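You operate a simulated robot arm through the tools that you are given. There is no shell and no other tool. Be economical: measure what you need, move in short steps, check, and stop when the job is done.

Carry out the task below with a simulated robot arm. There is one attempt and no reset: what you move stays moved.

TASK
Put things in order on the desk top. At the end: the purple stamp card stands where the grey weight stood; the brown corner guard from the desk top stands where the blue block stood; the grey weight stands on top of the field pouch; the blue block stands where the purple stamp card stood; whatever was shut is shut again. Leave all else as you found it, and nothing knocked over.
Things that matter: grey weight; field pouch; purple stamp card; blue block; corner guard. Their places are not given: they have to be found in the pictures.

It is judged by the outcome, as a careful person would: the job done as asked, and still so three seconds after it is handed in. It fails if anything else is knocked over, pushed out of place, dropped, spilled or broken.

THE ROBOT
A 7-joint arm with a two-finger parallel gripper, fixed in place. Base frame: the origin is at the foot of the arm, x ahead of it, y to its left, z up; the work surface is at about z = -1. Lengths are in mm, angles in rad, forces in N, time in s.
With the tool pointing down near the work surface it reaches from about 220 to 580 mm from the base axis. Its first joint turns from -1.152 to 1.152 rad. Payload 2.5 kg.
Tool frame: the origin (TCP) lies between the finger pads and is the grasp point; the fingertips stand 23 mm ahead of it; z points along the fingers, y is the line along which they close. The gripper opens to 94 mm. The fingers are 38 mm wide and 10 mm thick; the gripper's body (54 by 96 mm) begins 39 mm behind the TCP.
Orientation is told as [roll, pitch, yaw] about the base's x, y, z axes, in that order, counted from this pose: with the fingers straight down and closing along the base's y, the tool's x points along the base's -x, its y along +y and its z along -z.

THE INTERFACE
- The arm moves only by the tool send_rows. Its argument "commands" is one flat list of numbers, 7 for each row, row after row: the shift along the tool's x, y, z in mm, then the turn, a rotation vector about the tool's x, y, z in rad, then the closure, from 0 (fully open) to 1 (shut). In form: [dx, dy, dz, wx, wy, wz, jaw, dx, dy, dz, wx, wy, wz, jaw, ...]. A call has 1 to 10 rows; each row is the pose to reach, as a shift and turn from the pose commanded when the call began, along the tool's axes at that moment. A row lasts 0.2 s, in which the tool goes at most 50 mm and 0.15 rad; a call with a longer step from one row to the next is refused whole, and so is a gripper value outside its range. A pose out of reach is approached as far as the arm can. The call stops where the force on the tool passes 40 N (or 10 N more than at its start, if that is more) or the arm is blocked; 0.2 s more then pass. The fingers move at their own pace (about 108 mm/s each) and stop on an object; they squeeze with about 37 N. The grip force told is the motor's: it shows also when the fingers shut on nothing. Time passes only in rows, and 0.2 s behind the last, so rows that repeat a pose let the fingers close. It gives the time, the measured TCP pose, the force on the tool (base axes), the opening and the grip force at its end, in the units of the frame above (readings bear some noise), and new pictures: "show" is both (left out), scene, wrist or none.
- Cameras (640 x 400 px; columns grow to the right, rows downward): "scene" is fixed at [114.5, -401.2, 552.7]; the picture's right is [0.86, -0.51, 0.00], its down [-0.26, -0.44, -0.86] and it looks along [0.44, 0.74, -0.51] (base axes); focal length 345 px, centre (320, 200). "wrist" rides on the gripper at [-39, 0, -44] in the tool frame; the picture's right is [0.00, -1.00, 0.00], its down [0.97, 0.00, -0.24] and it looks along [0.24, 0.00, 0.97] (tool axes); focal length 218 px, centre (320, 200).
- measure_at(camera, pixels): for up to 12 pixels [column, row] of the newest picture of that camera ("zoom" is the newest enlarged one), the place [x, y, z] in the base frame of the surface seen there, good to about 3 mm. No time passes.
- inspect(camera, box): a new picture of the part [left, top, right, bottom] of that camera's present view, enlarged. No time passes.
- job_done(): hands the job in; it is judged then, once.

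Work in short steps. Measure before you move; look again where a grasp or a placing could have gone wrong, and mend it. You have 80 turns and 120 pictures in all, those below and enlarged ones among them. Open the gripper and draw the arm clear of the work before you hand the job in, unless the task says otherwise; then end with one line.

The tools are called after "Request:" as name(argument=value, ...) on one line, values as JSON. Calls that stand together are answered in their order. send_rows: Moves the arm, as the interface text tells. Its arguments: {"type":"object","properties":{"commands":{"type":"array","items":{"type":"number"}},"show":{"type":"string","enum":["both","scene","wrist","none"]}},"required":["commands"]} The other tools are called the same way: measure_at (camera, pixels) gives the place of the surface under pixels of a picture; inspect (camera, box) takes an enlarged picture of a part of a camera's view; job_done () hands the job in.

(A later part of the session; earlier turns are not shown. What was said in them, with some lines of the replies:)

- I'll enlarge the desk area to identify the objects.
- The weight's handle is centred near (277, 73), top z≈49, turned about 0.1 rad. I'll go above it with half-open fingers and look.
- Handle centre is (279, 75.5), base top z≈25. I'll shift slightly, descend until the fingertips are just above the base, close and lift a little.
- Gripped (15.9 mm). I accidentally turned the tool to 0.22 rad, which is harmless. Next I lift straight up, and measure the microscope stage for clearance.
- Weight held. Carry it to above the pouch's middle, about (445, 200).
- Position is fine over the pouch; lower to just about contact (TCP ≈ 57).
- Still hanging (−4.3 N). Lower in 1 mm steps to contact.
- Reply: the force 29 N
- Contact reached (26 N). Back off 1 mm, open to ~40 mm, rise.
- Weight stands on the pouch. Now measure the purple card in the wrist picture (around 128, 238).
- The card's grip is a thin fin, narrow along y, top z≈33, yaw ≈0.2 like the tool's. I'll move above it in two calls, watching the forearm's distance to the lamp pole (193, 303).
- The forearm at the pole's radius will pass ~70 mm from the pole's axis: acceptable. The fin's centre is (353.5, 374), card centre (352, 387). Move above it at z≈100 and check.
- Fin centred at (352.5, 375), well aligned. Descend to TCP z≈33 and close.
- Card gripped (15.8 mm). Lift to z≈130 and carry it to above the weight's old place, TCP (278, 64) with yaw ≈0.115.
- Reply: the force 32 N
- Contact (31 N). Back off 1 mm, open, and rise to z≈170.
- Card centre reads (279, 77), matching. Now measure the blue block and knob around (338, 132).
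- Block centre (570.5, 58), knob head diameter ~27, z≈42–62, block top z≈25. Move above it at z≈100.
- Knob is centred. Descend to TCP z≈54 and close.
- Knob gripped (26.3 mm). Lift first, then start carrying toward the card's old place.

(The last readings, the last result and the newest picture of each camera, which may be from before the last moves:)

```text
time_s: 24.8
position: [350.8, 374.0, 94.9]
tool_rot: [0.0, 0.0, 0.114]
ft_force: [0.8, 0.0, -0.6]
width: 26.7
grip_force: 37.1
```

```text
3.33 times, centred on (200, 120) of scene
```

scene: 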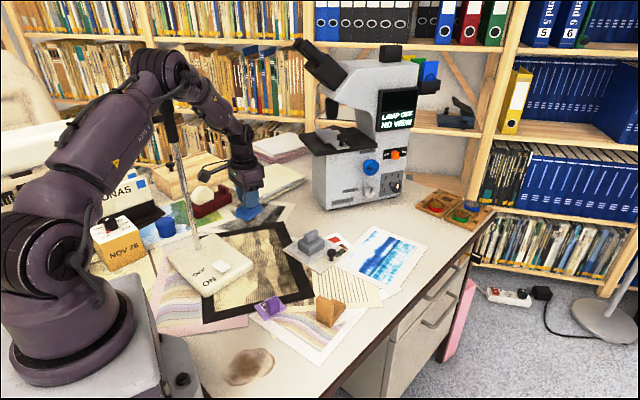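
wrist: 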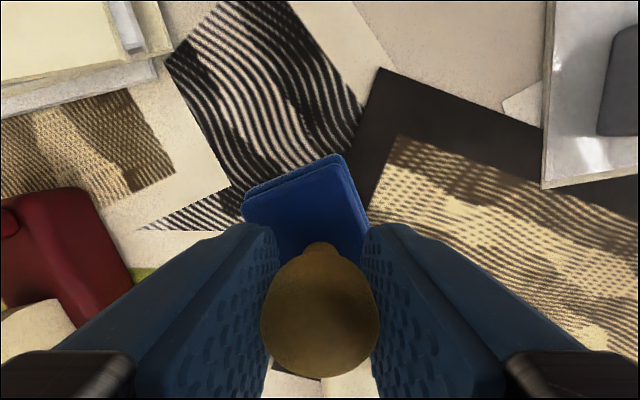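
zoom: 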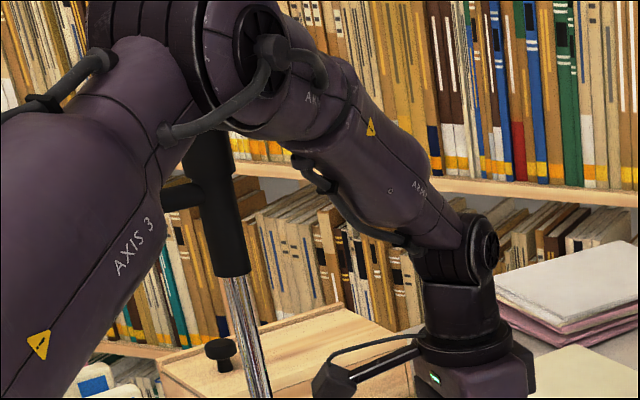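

Request:
measure_at(camera="zoom", pixels=[[235, 120], [262, 125], [290, 135], [300, 100], [340, 190], [370, 210], [420, 165], [350, 85], [380, 150], [320, 120], [210, 145], [225, 140]])

```text
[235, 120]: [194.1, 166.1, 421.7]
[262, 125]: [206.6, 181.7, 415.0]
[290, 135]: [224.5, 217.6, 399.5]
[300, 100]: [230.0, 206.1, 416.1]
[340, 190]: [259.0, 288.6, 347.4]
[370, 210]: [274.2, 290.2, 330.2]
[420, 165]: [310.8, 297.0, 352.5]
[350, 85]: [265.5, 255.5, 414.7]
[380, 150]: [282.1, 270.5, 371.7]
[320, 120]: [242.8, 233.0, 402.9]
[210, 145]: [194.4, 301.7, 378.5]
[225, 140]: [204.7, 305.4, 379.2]
```

Estimated forearm-to-pole gap is ~25 mm, so I go on: 10 mm further in y to (352.5, 386), then lower near contact.

Request:
send_rows(commands=[-1.7, 10.4, 0, 0, 0, 0, 1, -1.7, 10.4, 25, 0, 0, 0, 1, -1.7, 10.4, 36, 0, 0, 0, 1, -1.7, 10.4, 38, 0, 0, 0, 1])

```text
time_s: 25.8
position: [350.3, 384.7, 57.9]
tool_rot: [-0.002, 0.001, 0.115]
ft_force: [0.1, -0.6, -0.4]
width: 26.6
grip_force: 37.0
```

scene: 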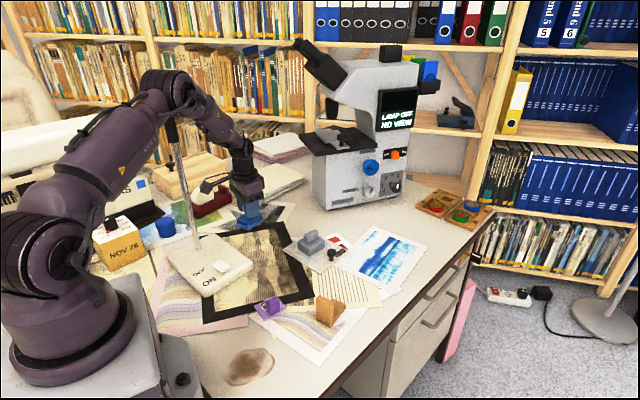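
wrist: 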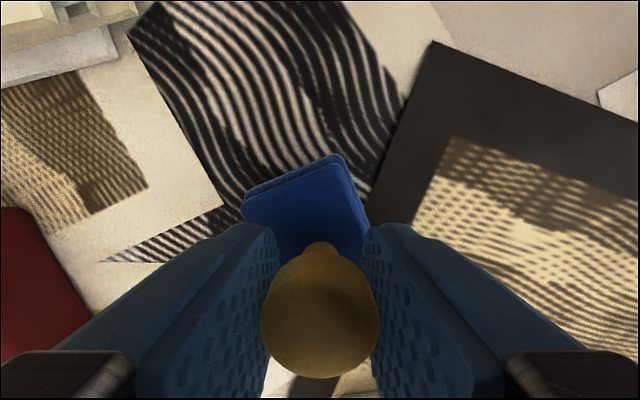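

Request:
send_rows(commands=[0, 0, 1.5, 0, 0, 0, 1, 0, 0, 3, 0, 0, 0, 1, 0, 0, 3.5, 0, 0, 0, 1], show="none")

```text
time_s: 26.6
position: [351.5, 384.5, 53.6]
tool_rot: [-0.001, 0.0, 0.114]
ft_force: [-0.7, -0.1, 1.6]
width: 26.7
grip_force: 37.0
```

Request:
send_rows(commands=[0, 0, 1, 0, 0, 0, 1, 0, 0, 1.5, 0, 0, 0, 1], show="none")

```text
time_s: 27.2
position: [351.3, 384.8, 53.3]
tool_rot: [0.002, -0.001, 0.115]
ft_force: [-2.8, -8.3, 18.8]
width: 26.6
grip_force: 36.5
```

Contact. Release, rise, and retreat away from the pole.

Request:
send_rows(commands=[0, 0, -1, 0, 0, 0, 1, 0, 0, -1, 0, 0, 0, 0.5, 0, 0, -1, 0, 0, 0, 0.5, 0, 0, -40, 0, 0, 0, 0.5, 0, 0, -80, 0, 0, 0, 0.5, 0, -40, -100, 0, 0, 0, 0.5])

```text
time_s: 28.6
position: [358.2, 343.4, 150.7]
tool_rot: [0.0, 0.0, 0.115]
ft_force: [0.8, 0.3, 0.4]
width: 46.9
grip_force: 0.0
```

scene: 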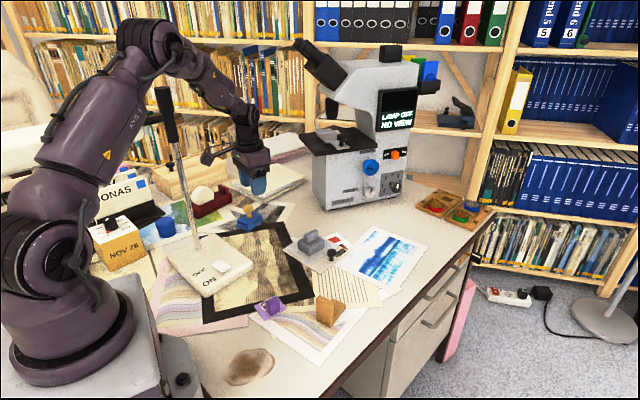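
wrist: 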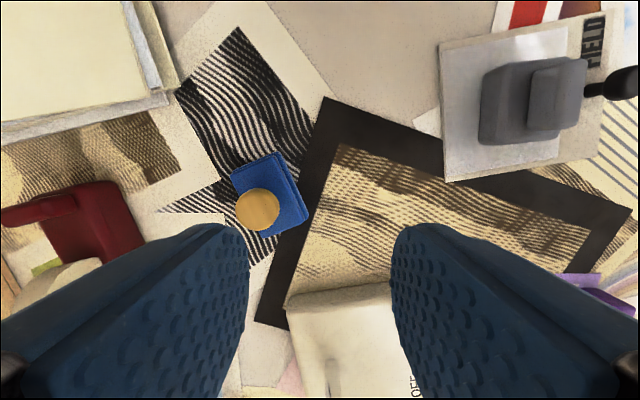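

Blue block stands on the old card place. Now move above the guard, turning to yaw ≈0.39.

Request:
measure_at(camera="wrist", pixels=[[258, 209], [232, 176], [281, 153], [308, 213], [262, 180]])

Request:
send_rows(commands=[1, -42, -20, 0, 0, 0, 0.4, 2, -84, -40, 0, 0, 0, 0.3, 3, -126, -40, 0, 0, -0.05, 0.3, 4, -168, -40, 0, 0, -0.1, 0.3, 5, -210, -40, 0, 0, -0.15, 0.3, 6, -252, -40, 0, 0, -0.2, 0.3, 6, -293, -40, 0, 0, -0.25, 0.3, 6.5, -334, -40, 0, 0, -0.275, 0.3])

```text
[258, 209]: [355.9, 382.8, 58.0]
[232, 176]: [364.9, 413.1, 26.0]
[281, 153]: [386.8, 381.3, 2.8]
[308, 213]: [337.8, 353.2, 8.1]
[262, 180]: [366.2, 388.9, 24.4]
```

```text
time_s: 30.4
position: [384.2, 9.9, 189.0]
tool_rot: [0.0, 0.001, 0.394]
ft_force: [-0.3, 0.0, -0.6]
width: 66.0
grip_force: 0.0
```

scene: 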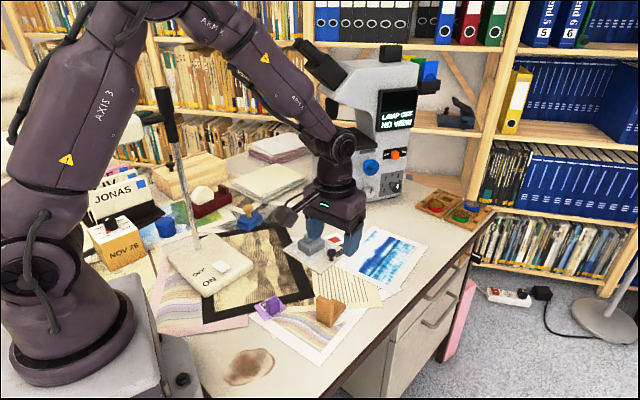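
wrist: 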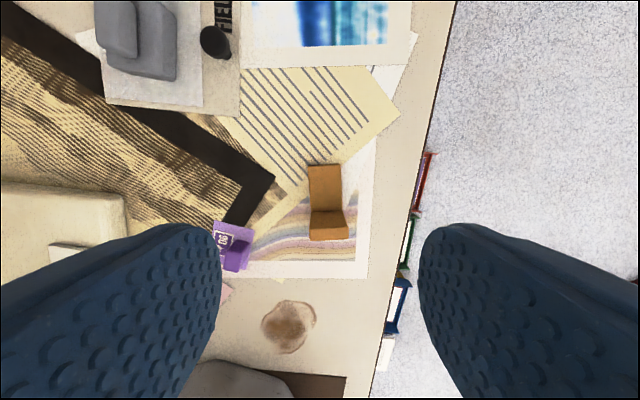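

Request:
inspect(camera="wrist", box=[290, 155, 370, 250])

Request:
measure_at(camera="wrist", pixels=[[309, 167], [340, 166], [311, 205], [341, 205], [325, 185], [312, 235], [345, 233], [328, 232], [348, 238], [313, 239]])

```text
4.21 times, centred on (330, 202) of wrist
```

zoom: 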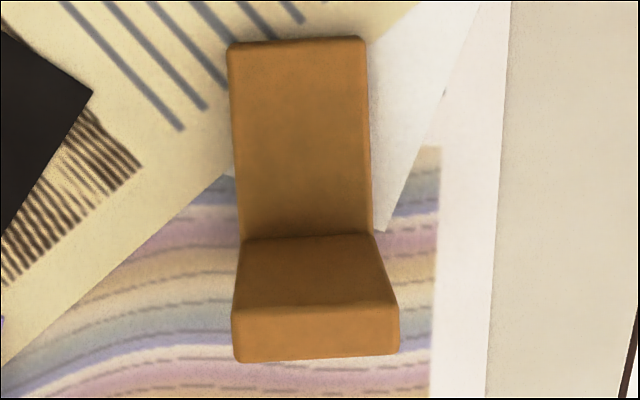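

```text
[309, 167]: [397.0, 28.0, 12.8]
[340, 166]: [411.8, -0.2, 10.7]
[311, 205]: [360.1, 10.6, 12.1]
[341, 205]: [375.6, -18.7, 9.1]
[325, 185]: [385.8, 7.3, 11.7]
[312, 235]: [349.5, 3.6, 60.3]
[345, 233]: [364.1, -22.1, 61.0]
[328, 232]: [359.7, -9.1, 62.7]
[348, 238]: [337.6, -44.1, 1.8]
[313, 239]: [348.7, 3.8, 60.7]
```

Guard: base z≈12, 33 wide, 54 long, upright at its near end up to z≈62, yaw ≈0.44, footprint centre ≈(380, 2). I'll grip across its 33 mm width at (369, −4). Hover first.

Request:
send_rows(commands=[10, -4, 40, 0, 0, -0.045, 0.4, 19.4, -7.2, 80, 0, 0, -0.045, 0.4, 19.4, -7.2, 80, 0, 0, -0.045, 0.4], show="wrist")

```text
time_s: 31.2
position: [369.6, -2.6, 108.1]
tool_rot: [0.0, 0.0, 0.437]
ft_force: [0.2, 0.0, 0.4]
width: 56.4
grip_force: 0.1
```

wrist: 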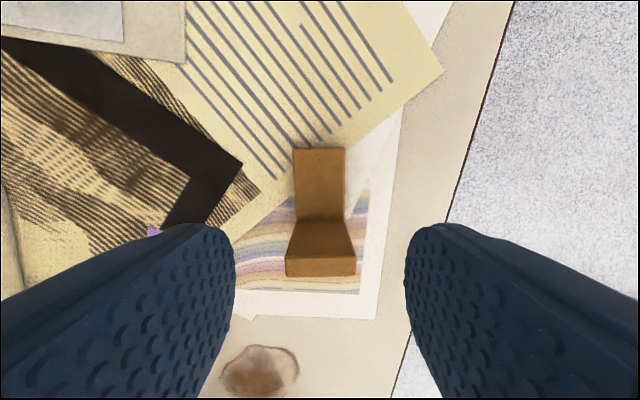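

Laterally centred. Upright is ~14 mm behind the TCP, so shift 6 mm toward it, descend to z≈29 and close.

Request:
send_rows(commands=[6, 0, 35, 0, 0, 0, 0.4, 6, 0, 65, 0, 0, 0, 0.4, 6, 0, 78, 0, 0, 0, 0.4, 6, 0, 78, 0, 0, 0, 1, 6, 0, 78, 0, 0, 0, 1, 6, 0, 78, 0, 0, 0, 1])

```text
time_s: 32.6
position: [368.8, -4.6, 31.8]
tool_rot: [0.0, 0.001, 0.434]
ft_force: [-0.3, 0.5, -0.9]
width: 33.2
grip_force: 36.9
```

scene: 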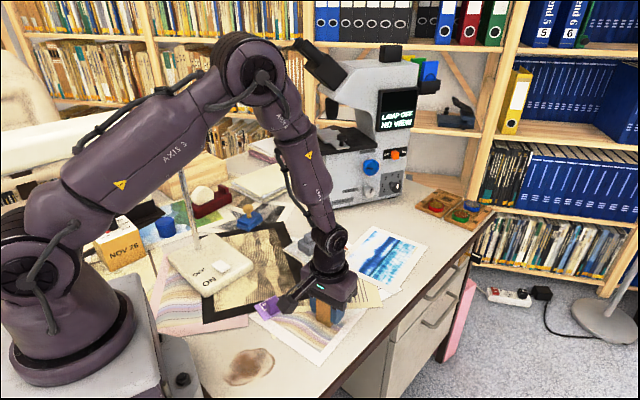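
wrist: 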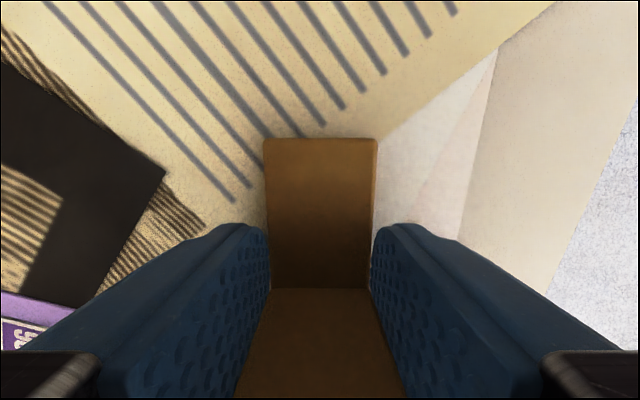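

Gripped (33.2 mm); footprint centre is ~14 mm ahead of the TCP. Lift and carry to TCP (558, 51), yaw 0.52, so the footprint centres on (570.5, 58).

Request:
send_rows(commands=[0, 0, -35, 0, 0, 0, 1, 0, 0, -70, 0, 0, 0, 1, -40, -6, -70, 0, 0, -0.02, 1, -80, -12, -70, 0, 0, -0.04, 1, -120, -18, -70, 0, 0, -0.06, 1, -160, -24, -70, 0, 0, -0.08, 1, -196, -29.5, -70, 0, 0, -0.087, 1, -196, -29.5, -70, 0, 0, -0.087, 1])

```text
time_s: 34.4
position: [556.2, 54.8, 104.0]
tool_rot: [0.0, 0.002, 0.523]
ft_force: [-1.1, -0.3, -0.1]
width: 33.2
grip_force: 37.3
```

scene: 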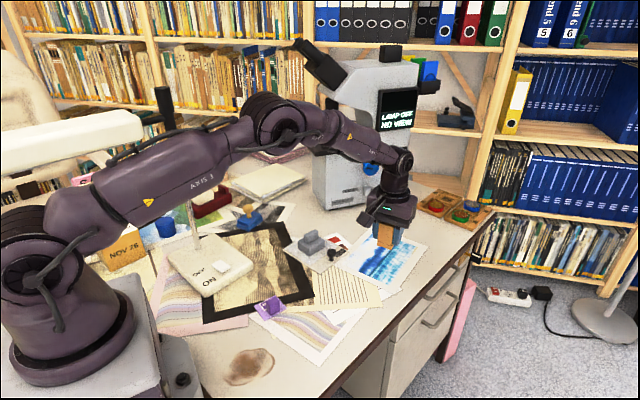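
wrist: 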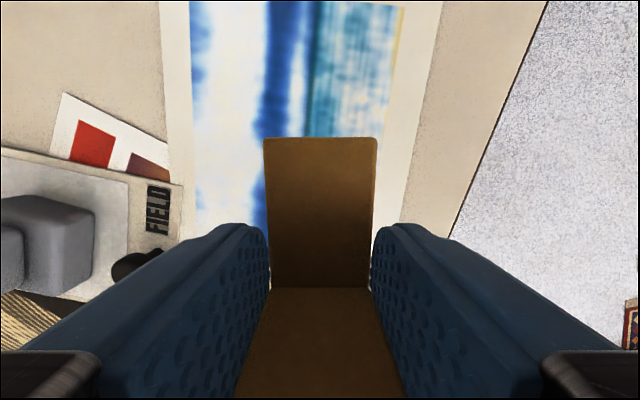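

Request:
send_rows(commands=[0, 0, 35, 0, 0, 0, 1, 0, 0, 60, 0, 0, 0, 1, 0, 0, 65, 0, 0, 0, 1, 0, 0, 67, 0, 0, 0, 1], show="wrist")

```text
time_s: 35.4
position: [558.1, 51.6, 35.9]
tool_rot: [-0.001, 0.002, 0.521]
ft_force: [0.0, 0.4, -0.3]
width: 33.1
grip_force: 37.5
```

wrist: 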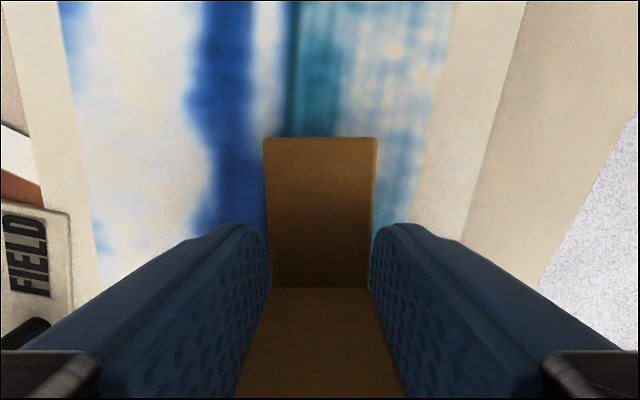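

Request:
send_rows(commands=[0, 0, 1, 0, 0, 0, 1, 0, 0, 2, 0, 0, 0, 1, 0, 0, 2.5, 0, 0, 0, 1], show="none")

```text
time_s: 36.2
position: [556.5, 51.9, 32.6]
tool_rot: [-0.001, 0.0, 0.522]
ft_force: [-0.2, -0.1, -0.6]
width: 33.3
grip_force: 37.1
```

Request:
send_rows(commands=[0, 0, 1, 0, 0, 0, 1, 0, 0, 2, 0, 0, 0, 1], show="none")

```text
time_s: 36.8
position: [556.9, 50.0, 31.6]
tool_rot: [0.001, 0.0, 0.522]
ft_force: [0.1, -0.5, -0.2]
width: 33.2
grip_force: 37.2
```

Request:
send_rows(commands=[0, 0, 1, 0, 0, 0, 1, 0, 0, 1.5, 0, 0, 0, 1, 0, 0, 2, 0, 0, 0, 1], show="none")

```text
time_s: 37.6
position: [558.0, 51.2, 31.4]
tool_rot: [0.0, -0.002, 0.522]
ft_force: [-2.7, -0.2, 10.0]
width: 32.9
grip_force: 37.1
```

Contact (10 N). Release and rise.

Request:
send_rows(commands=[0, 0, 0, 0, 0, 0, 0.5, 0, 0, 0, 0, 0, 0, 0.4, 0, 0, -20, 0, 0, 0, 0.4, 0, 0, -60, 0, 0, 0, 0.4, 15, 0, -100, 0, 0, 0, 0.4, 50, 0, -130, 0, 0, 0, 0.4, 80, 0, -150, 0, 0, 0, 0.4])

```text
time_s: 39.2
position: [491.3, 9.7, 180.6]
tool_rot: [-0.001, 0.0, 0.521]
ft_force: [0.2, 0.0, 0.1]
width: 56.1
grip_force: 0.1
```

scene: 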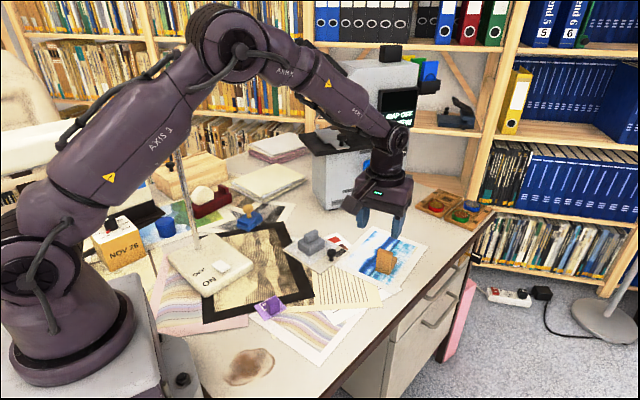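
wrist: 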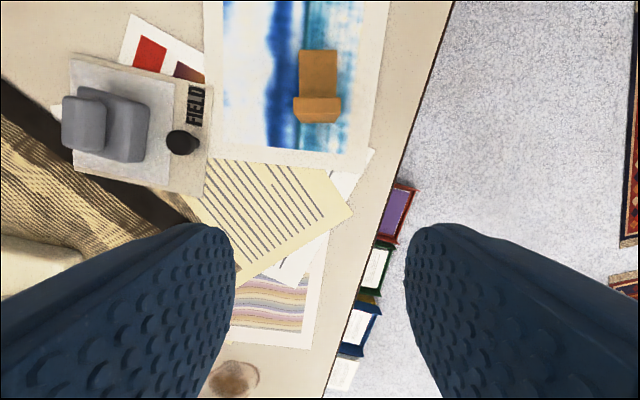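

All placed. Withdraw the arm clear, then check.

Request:
measure_at(camera="wrist", pixels=[[302, 53], [336, 53], [297, 122], [339, 122]])

Request:
send_rows(commands=[30, 0, -40, 0, 0, 0.1, 0.2, 55, 5, -80, 0, 0, 0.2, 0, 70, 10, -120, 0, 0, 0.3, 0, 70, 10, -120, 0, 0, 0.3, 0])

Request:
inspect(camera="scene", box=[200, 180, 440, 340])

```text
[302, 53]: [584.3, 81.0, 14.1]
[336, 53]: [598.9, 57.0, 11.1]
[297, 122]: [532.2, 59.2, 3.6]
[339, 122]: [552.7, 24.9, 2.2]
```

```text
time_s: 40.2
position: [423.8, -16.4, 299.8]
tool_rot: [0.001, 0.001, 0.219]
ft_force: [0.3, -0.4, 0.9]
width: 93.9
grip_force: 0.0
```

scene: 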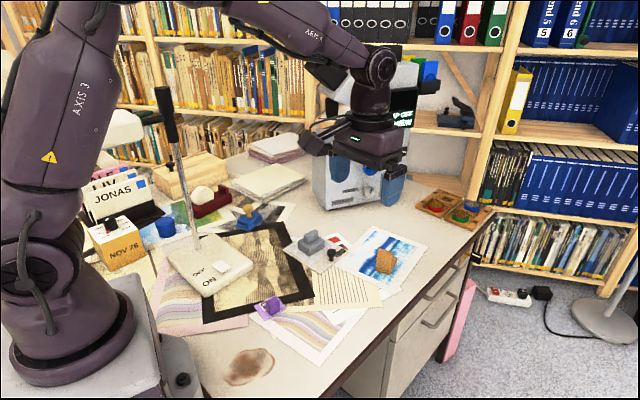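
wrist: 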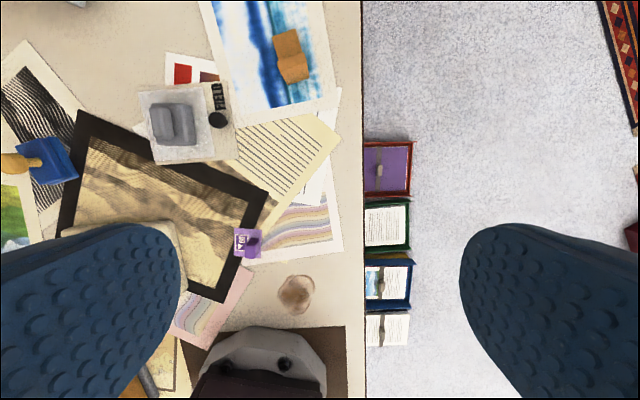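

```text
2.50 times, centred on (320, 260) of scene
```

zoom: 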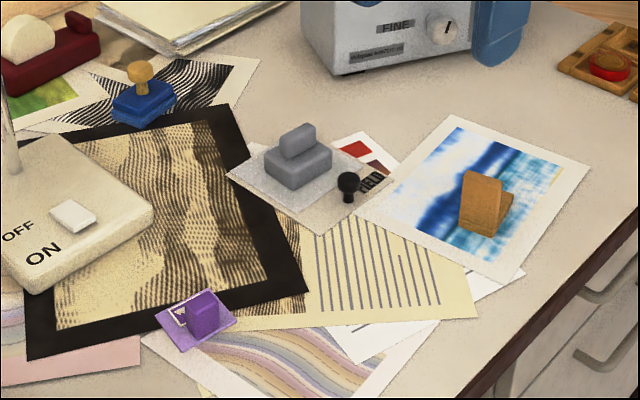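

Everything looks placed. One check on the coloured boxes beyond the desk edge at (388, 168) in the wrist picture.

Request:
inspect(camera="wrist", box=[340, 120, 440, 360])

Request:
measure_at(camera="wrist", pixels=[[390, 155], [380, 171], [385, 225], [380, 285], [385, 330]])

```text
1.67 times, centred on (390, 240) of wrist
```

zoom: 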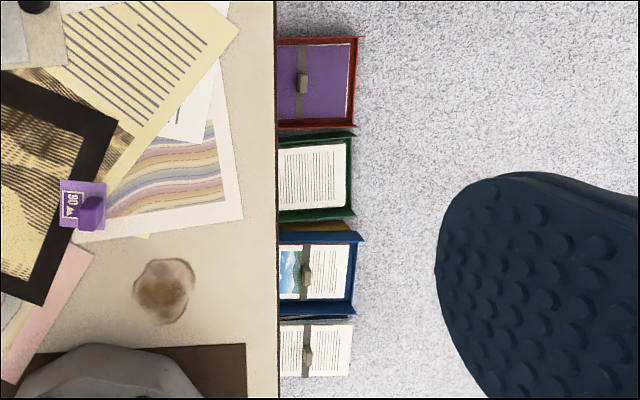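

```text
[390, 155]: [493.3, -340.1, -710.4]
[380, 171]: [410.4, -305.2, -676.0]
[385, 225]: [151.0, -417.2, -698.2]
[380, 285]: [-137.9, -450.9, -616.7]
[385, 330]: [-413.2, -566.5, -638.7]
```

The boxes are binders on the floor, far below the desk and untouched. All placements check out, so I'm handing in.

Request:
job_done()

```text
The job is handed in.
```

All four pieces stand where you asked: the grey weight on the field pouch, the purple stamp card on the weight's old spot, the blue block on the card's, and the brown corner guard on the block's. I opened nothing, saw nothing knocked over in the last pictures, and left the gripper open and clear of the work.
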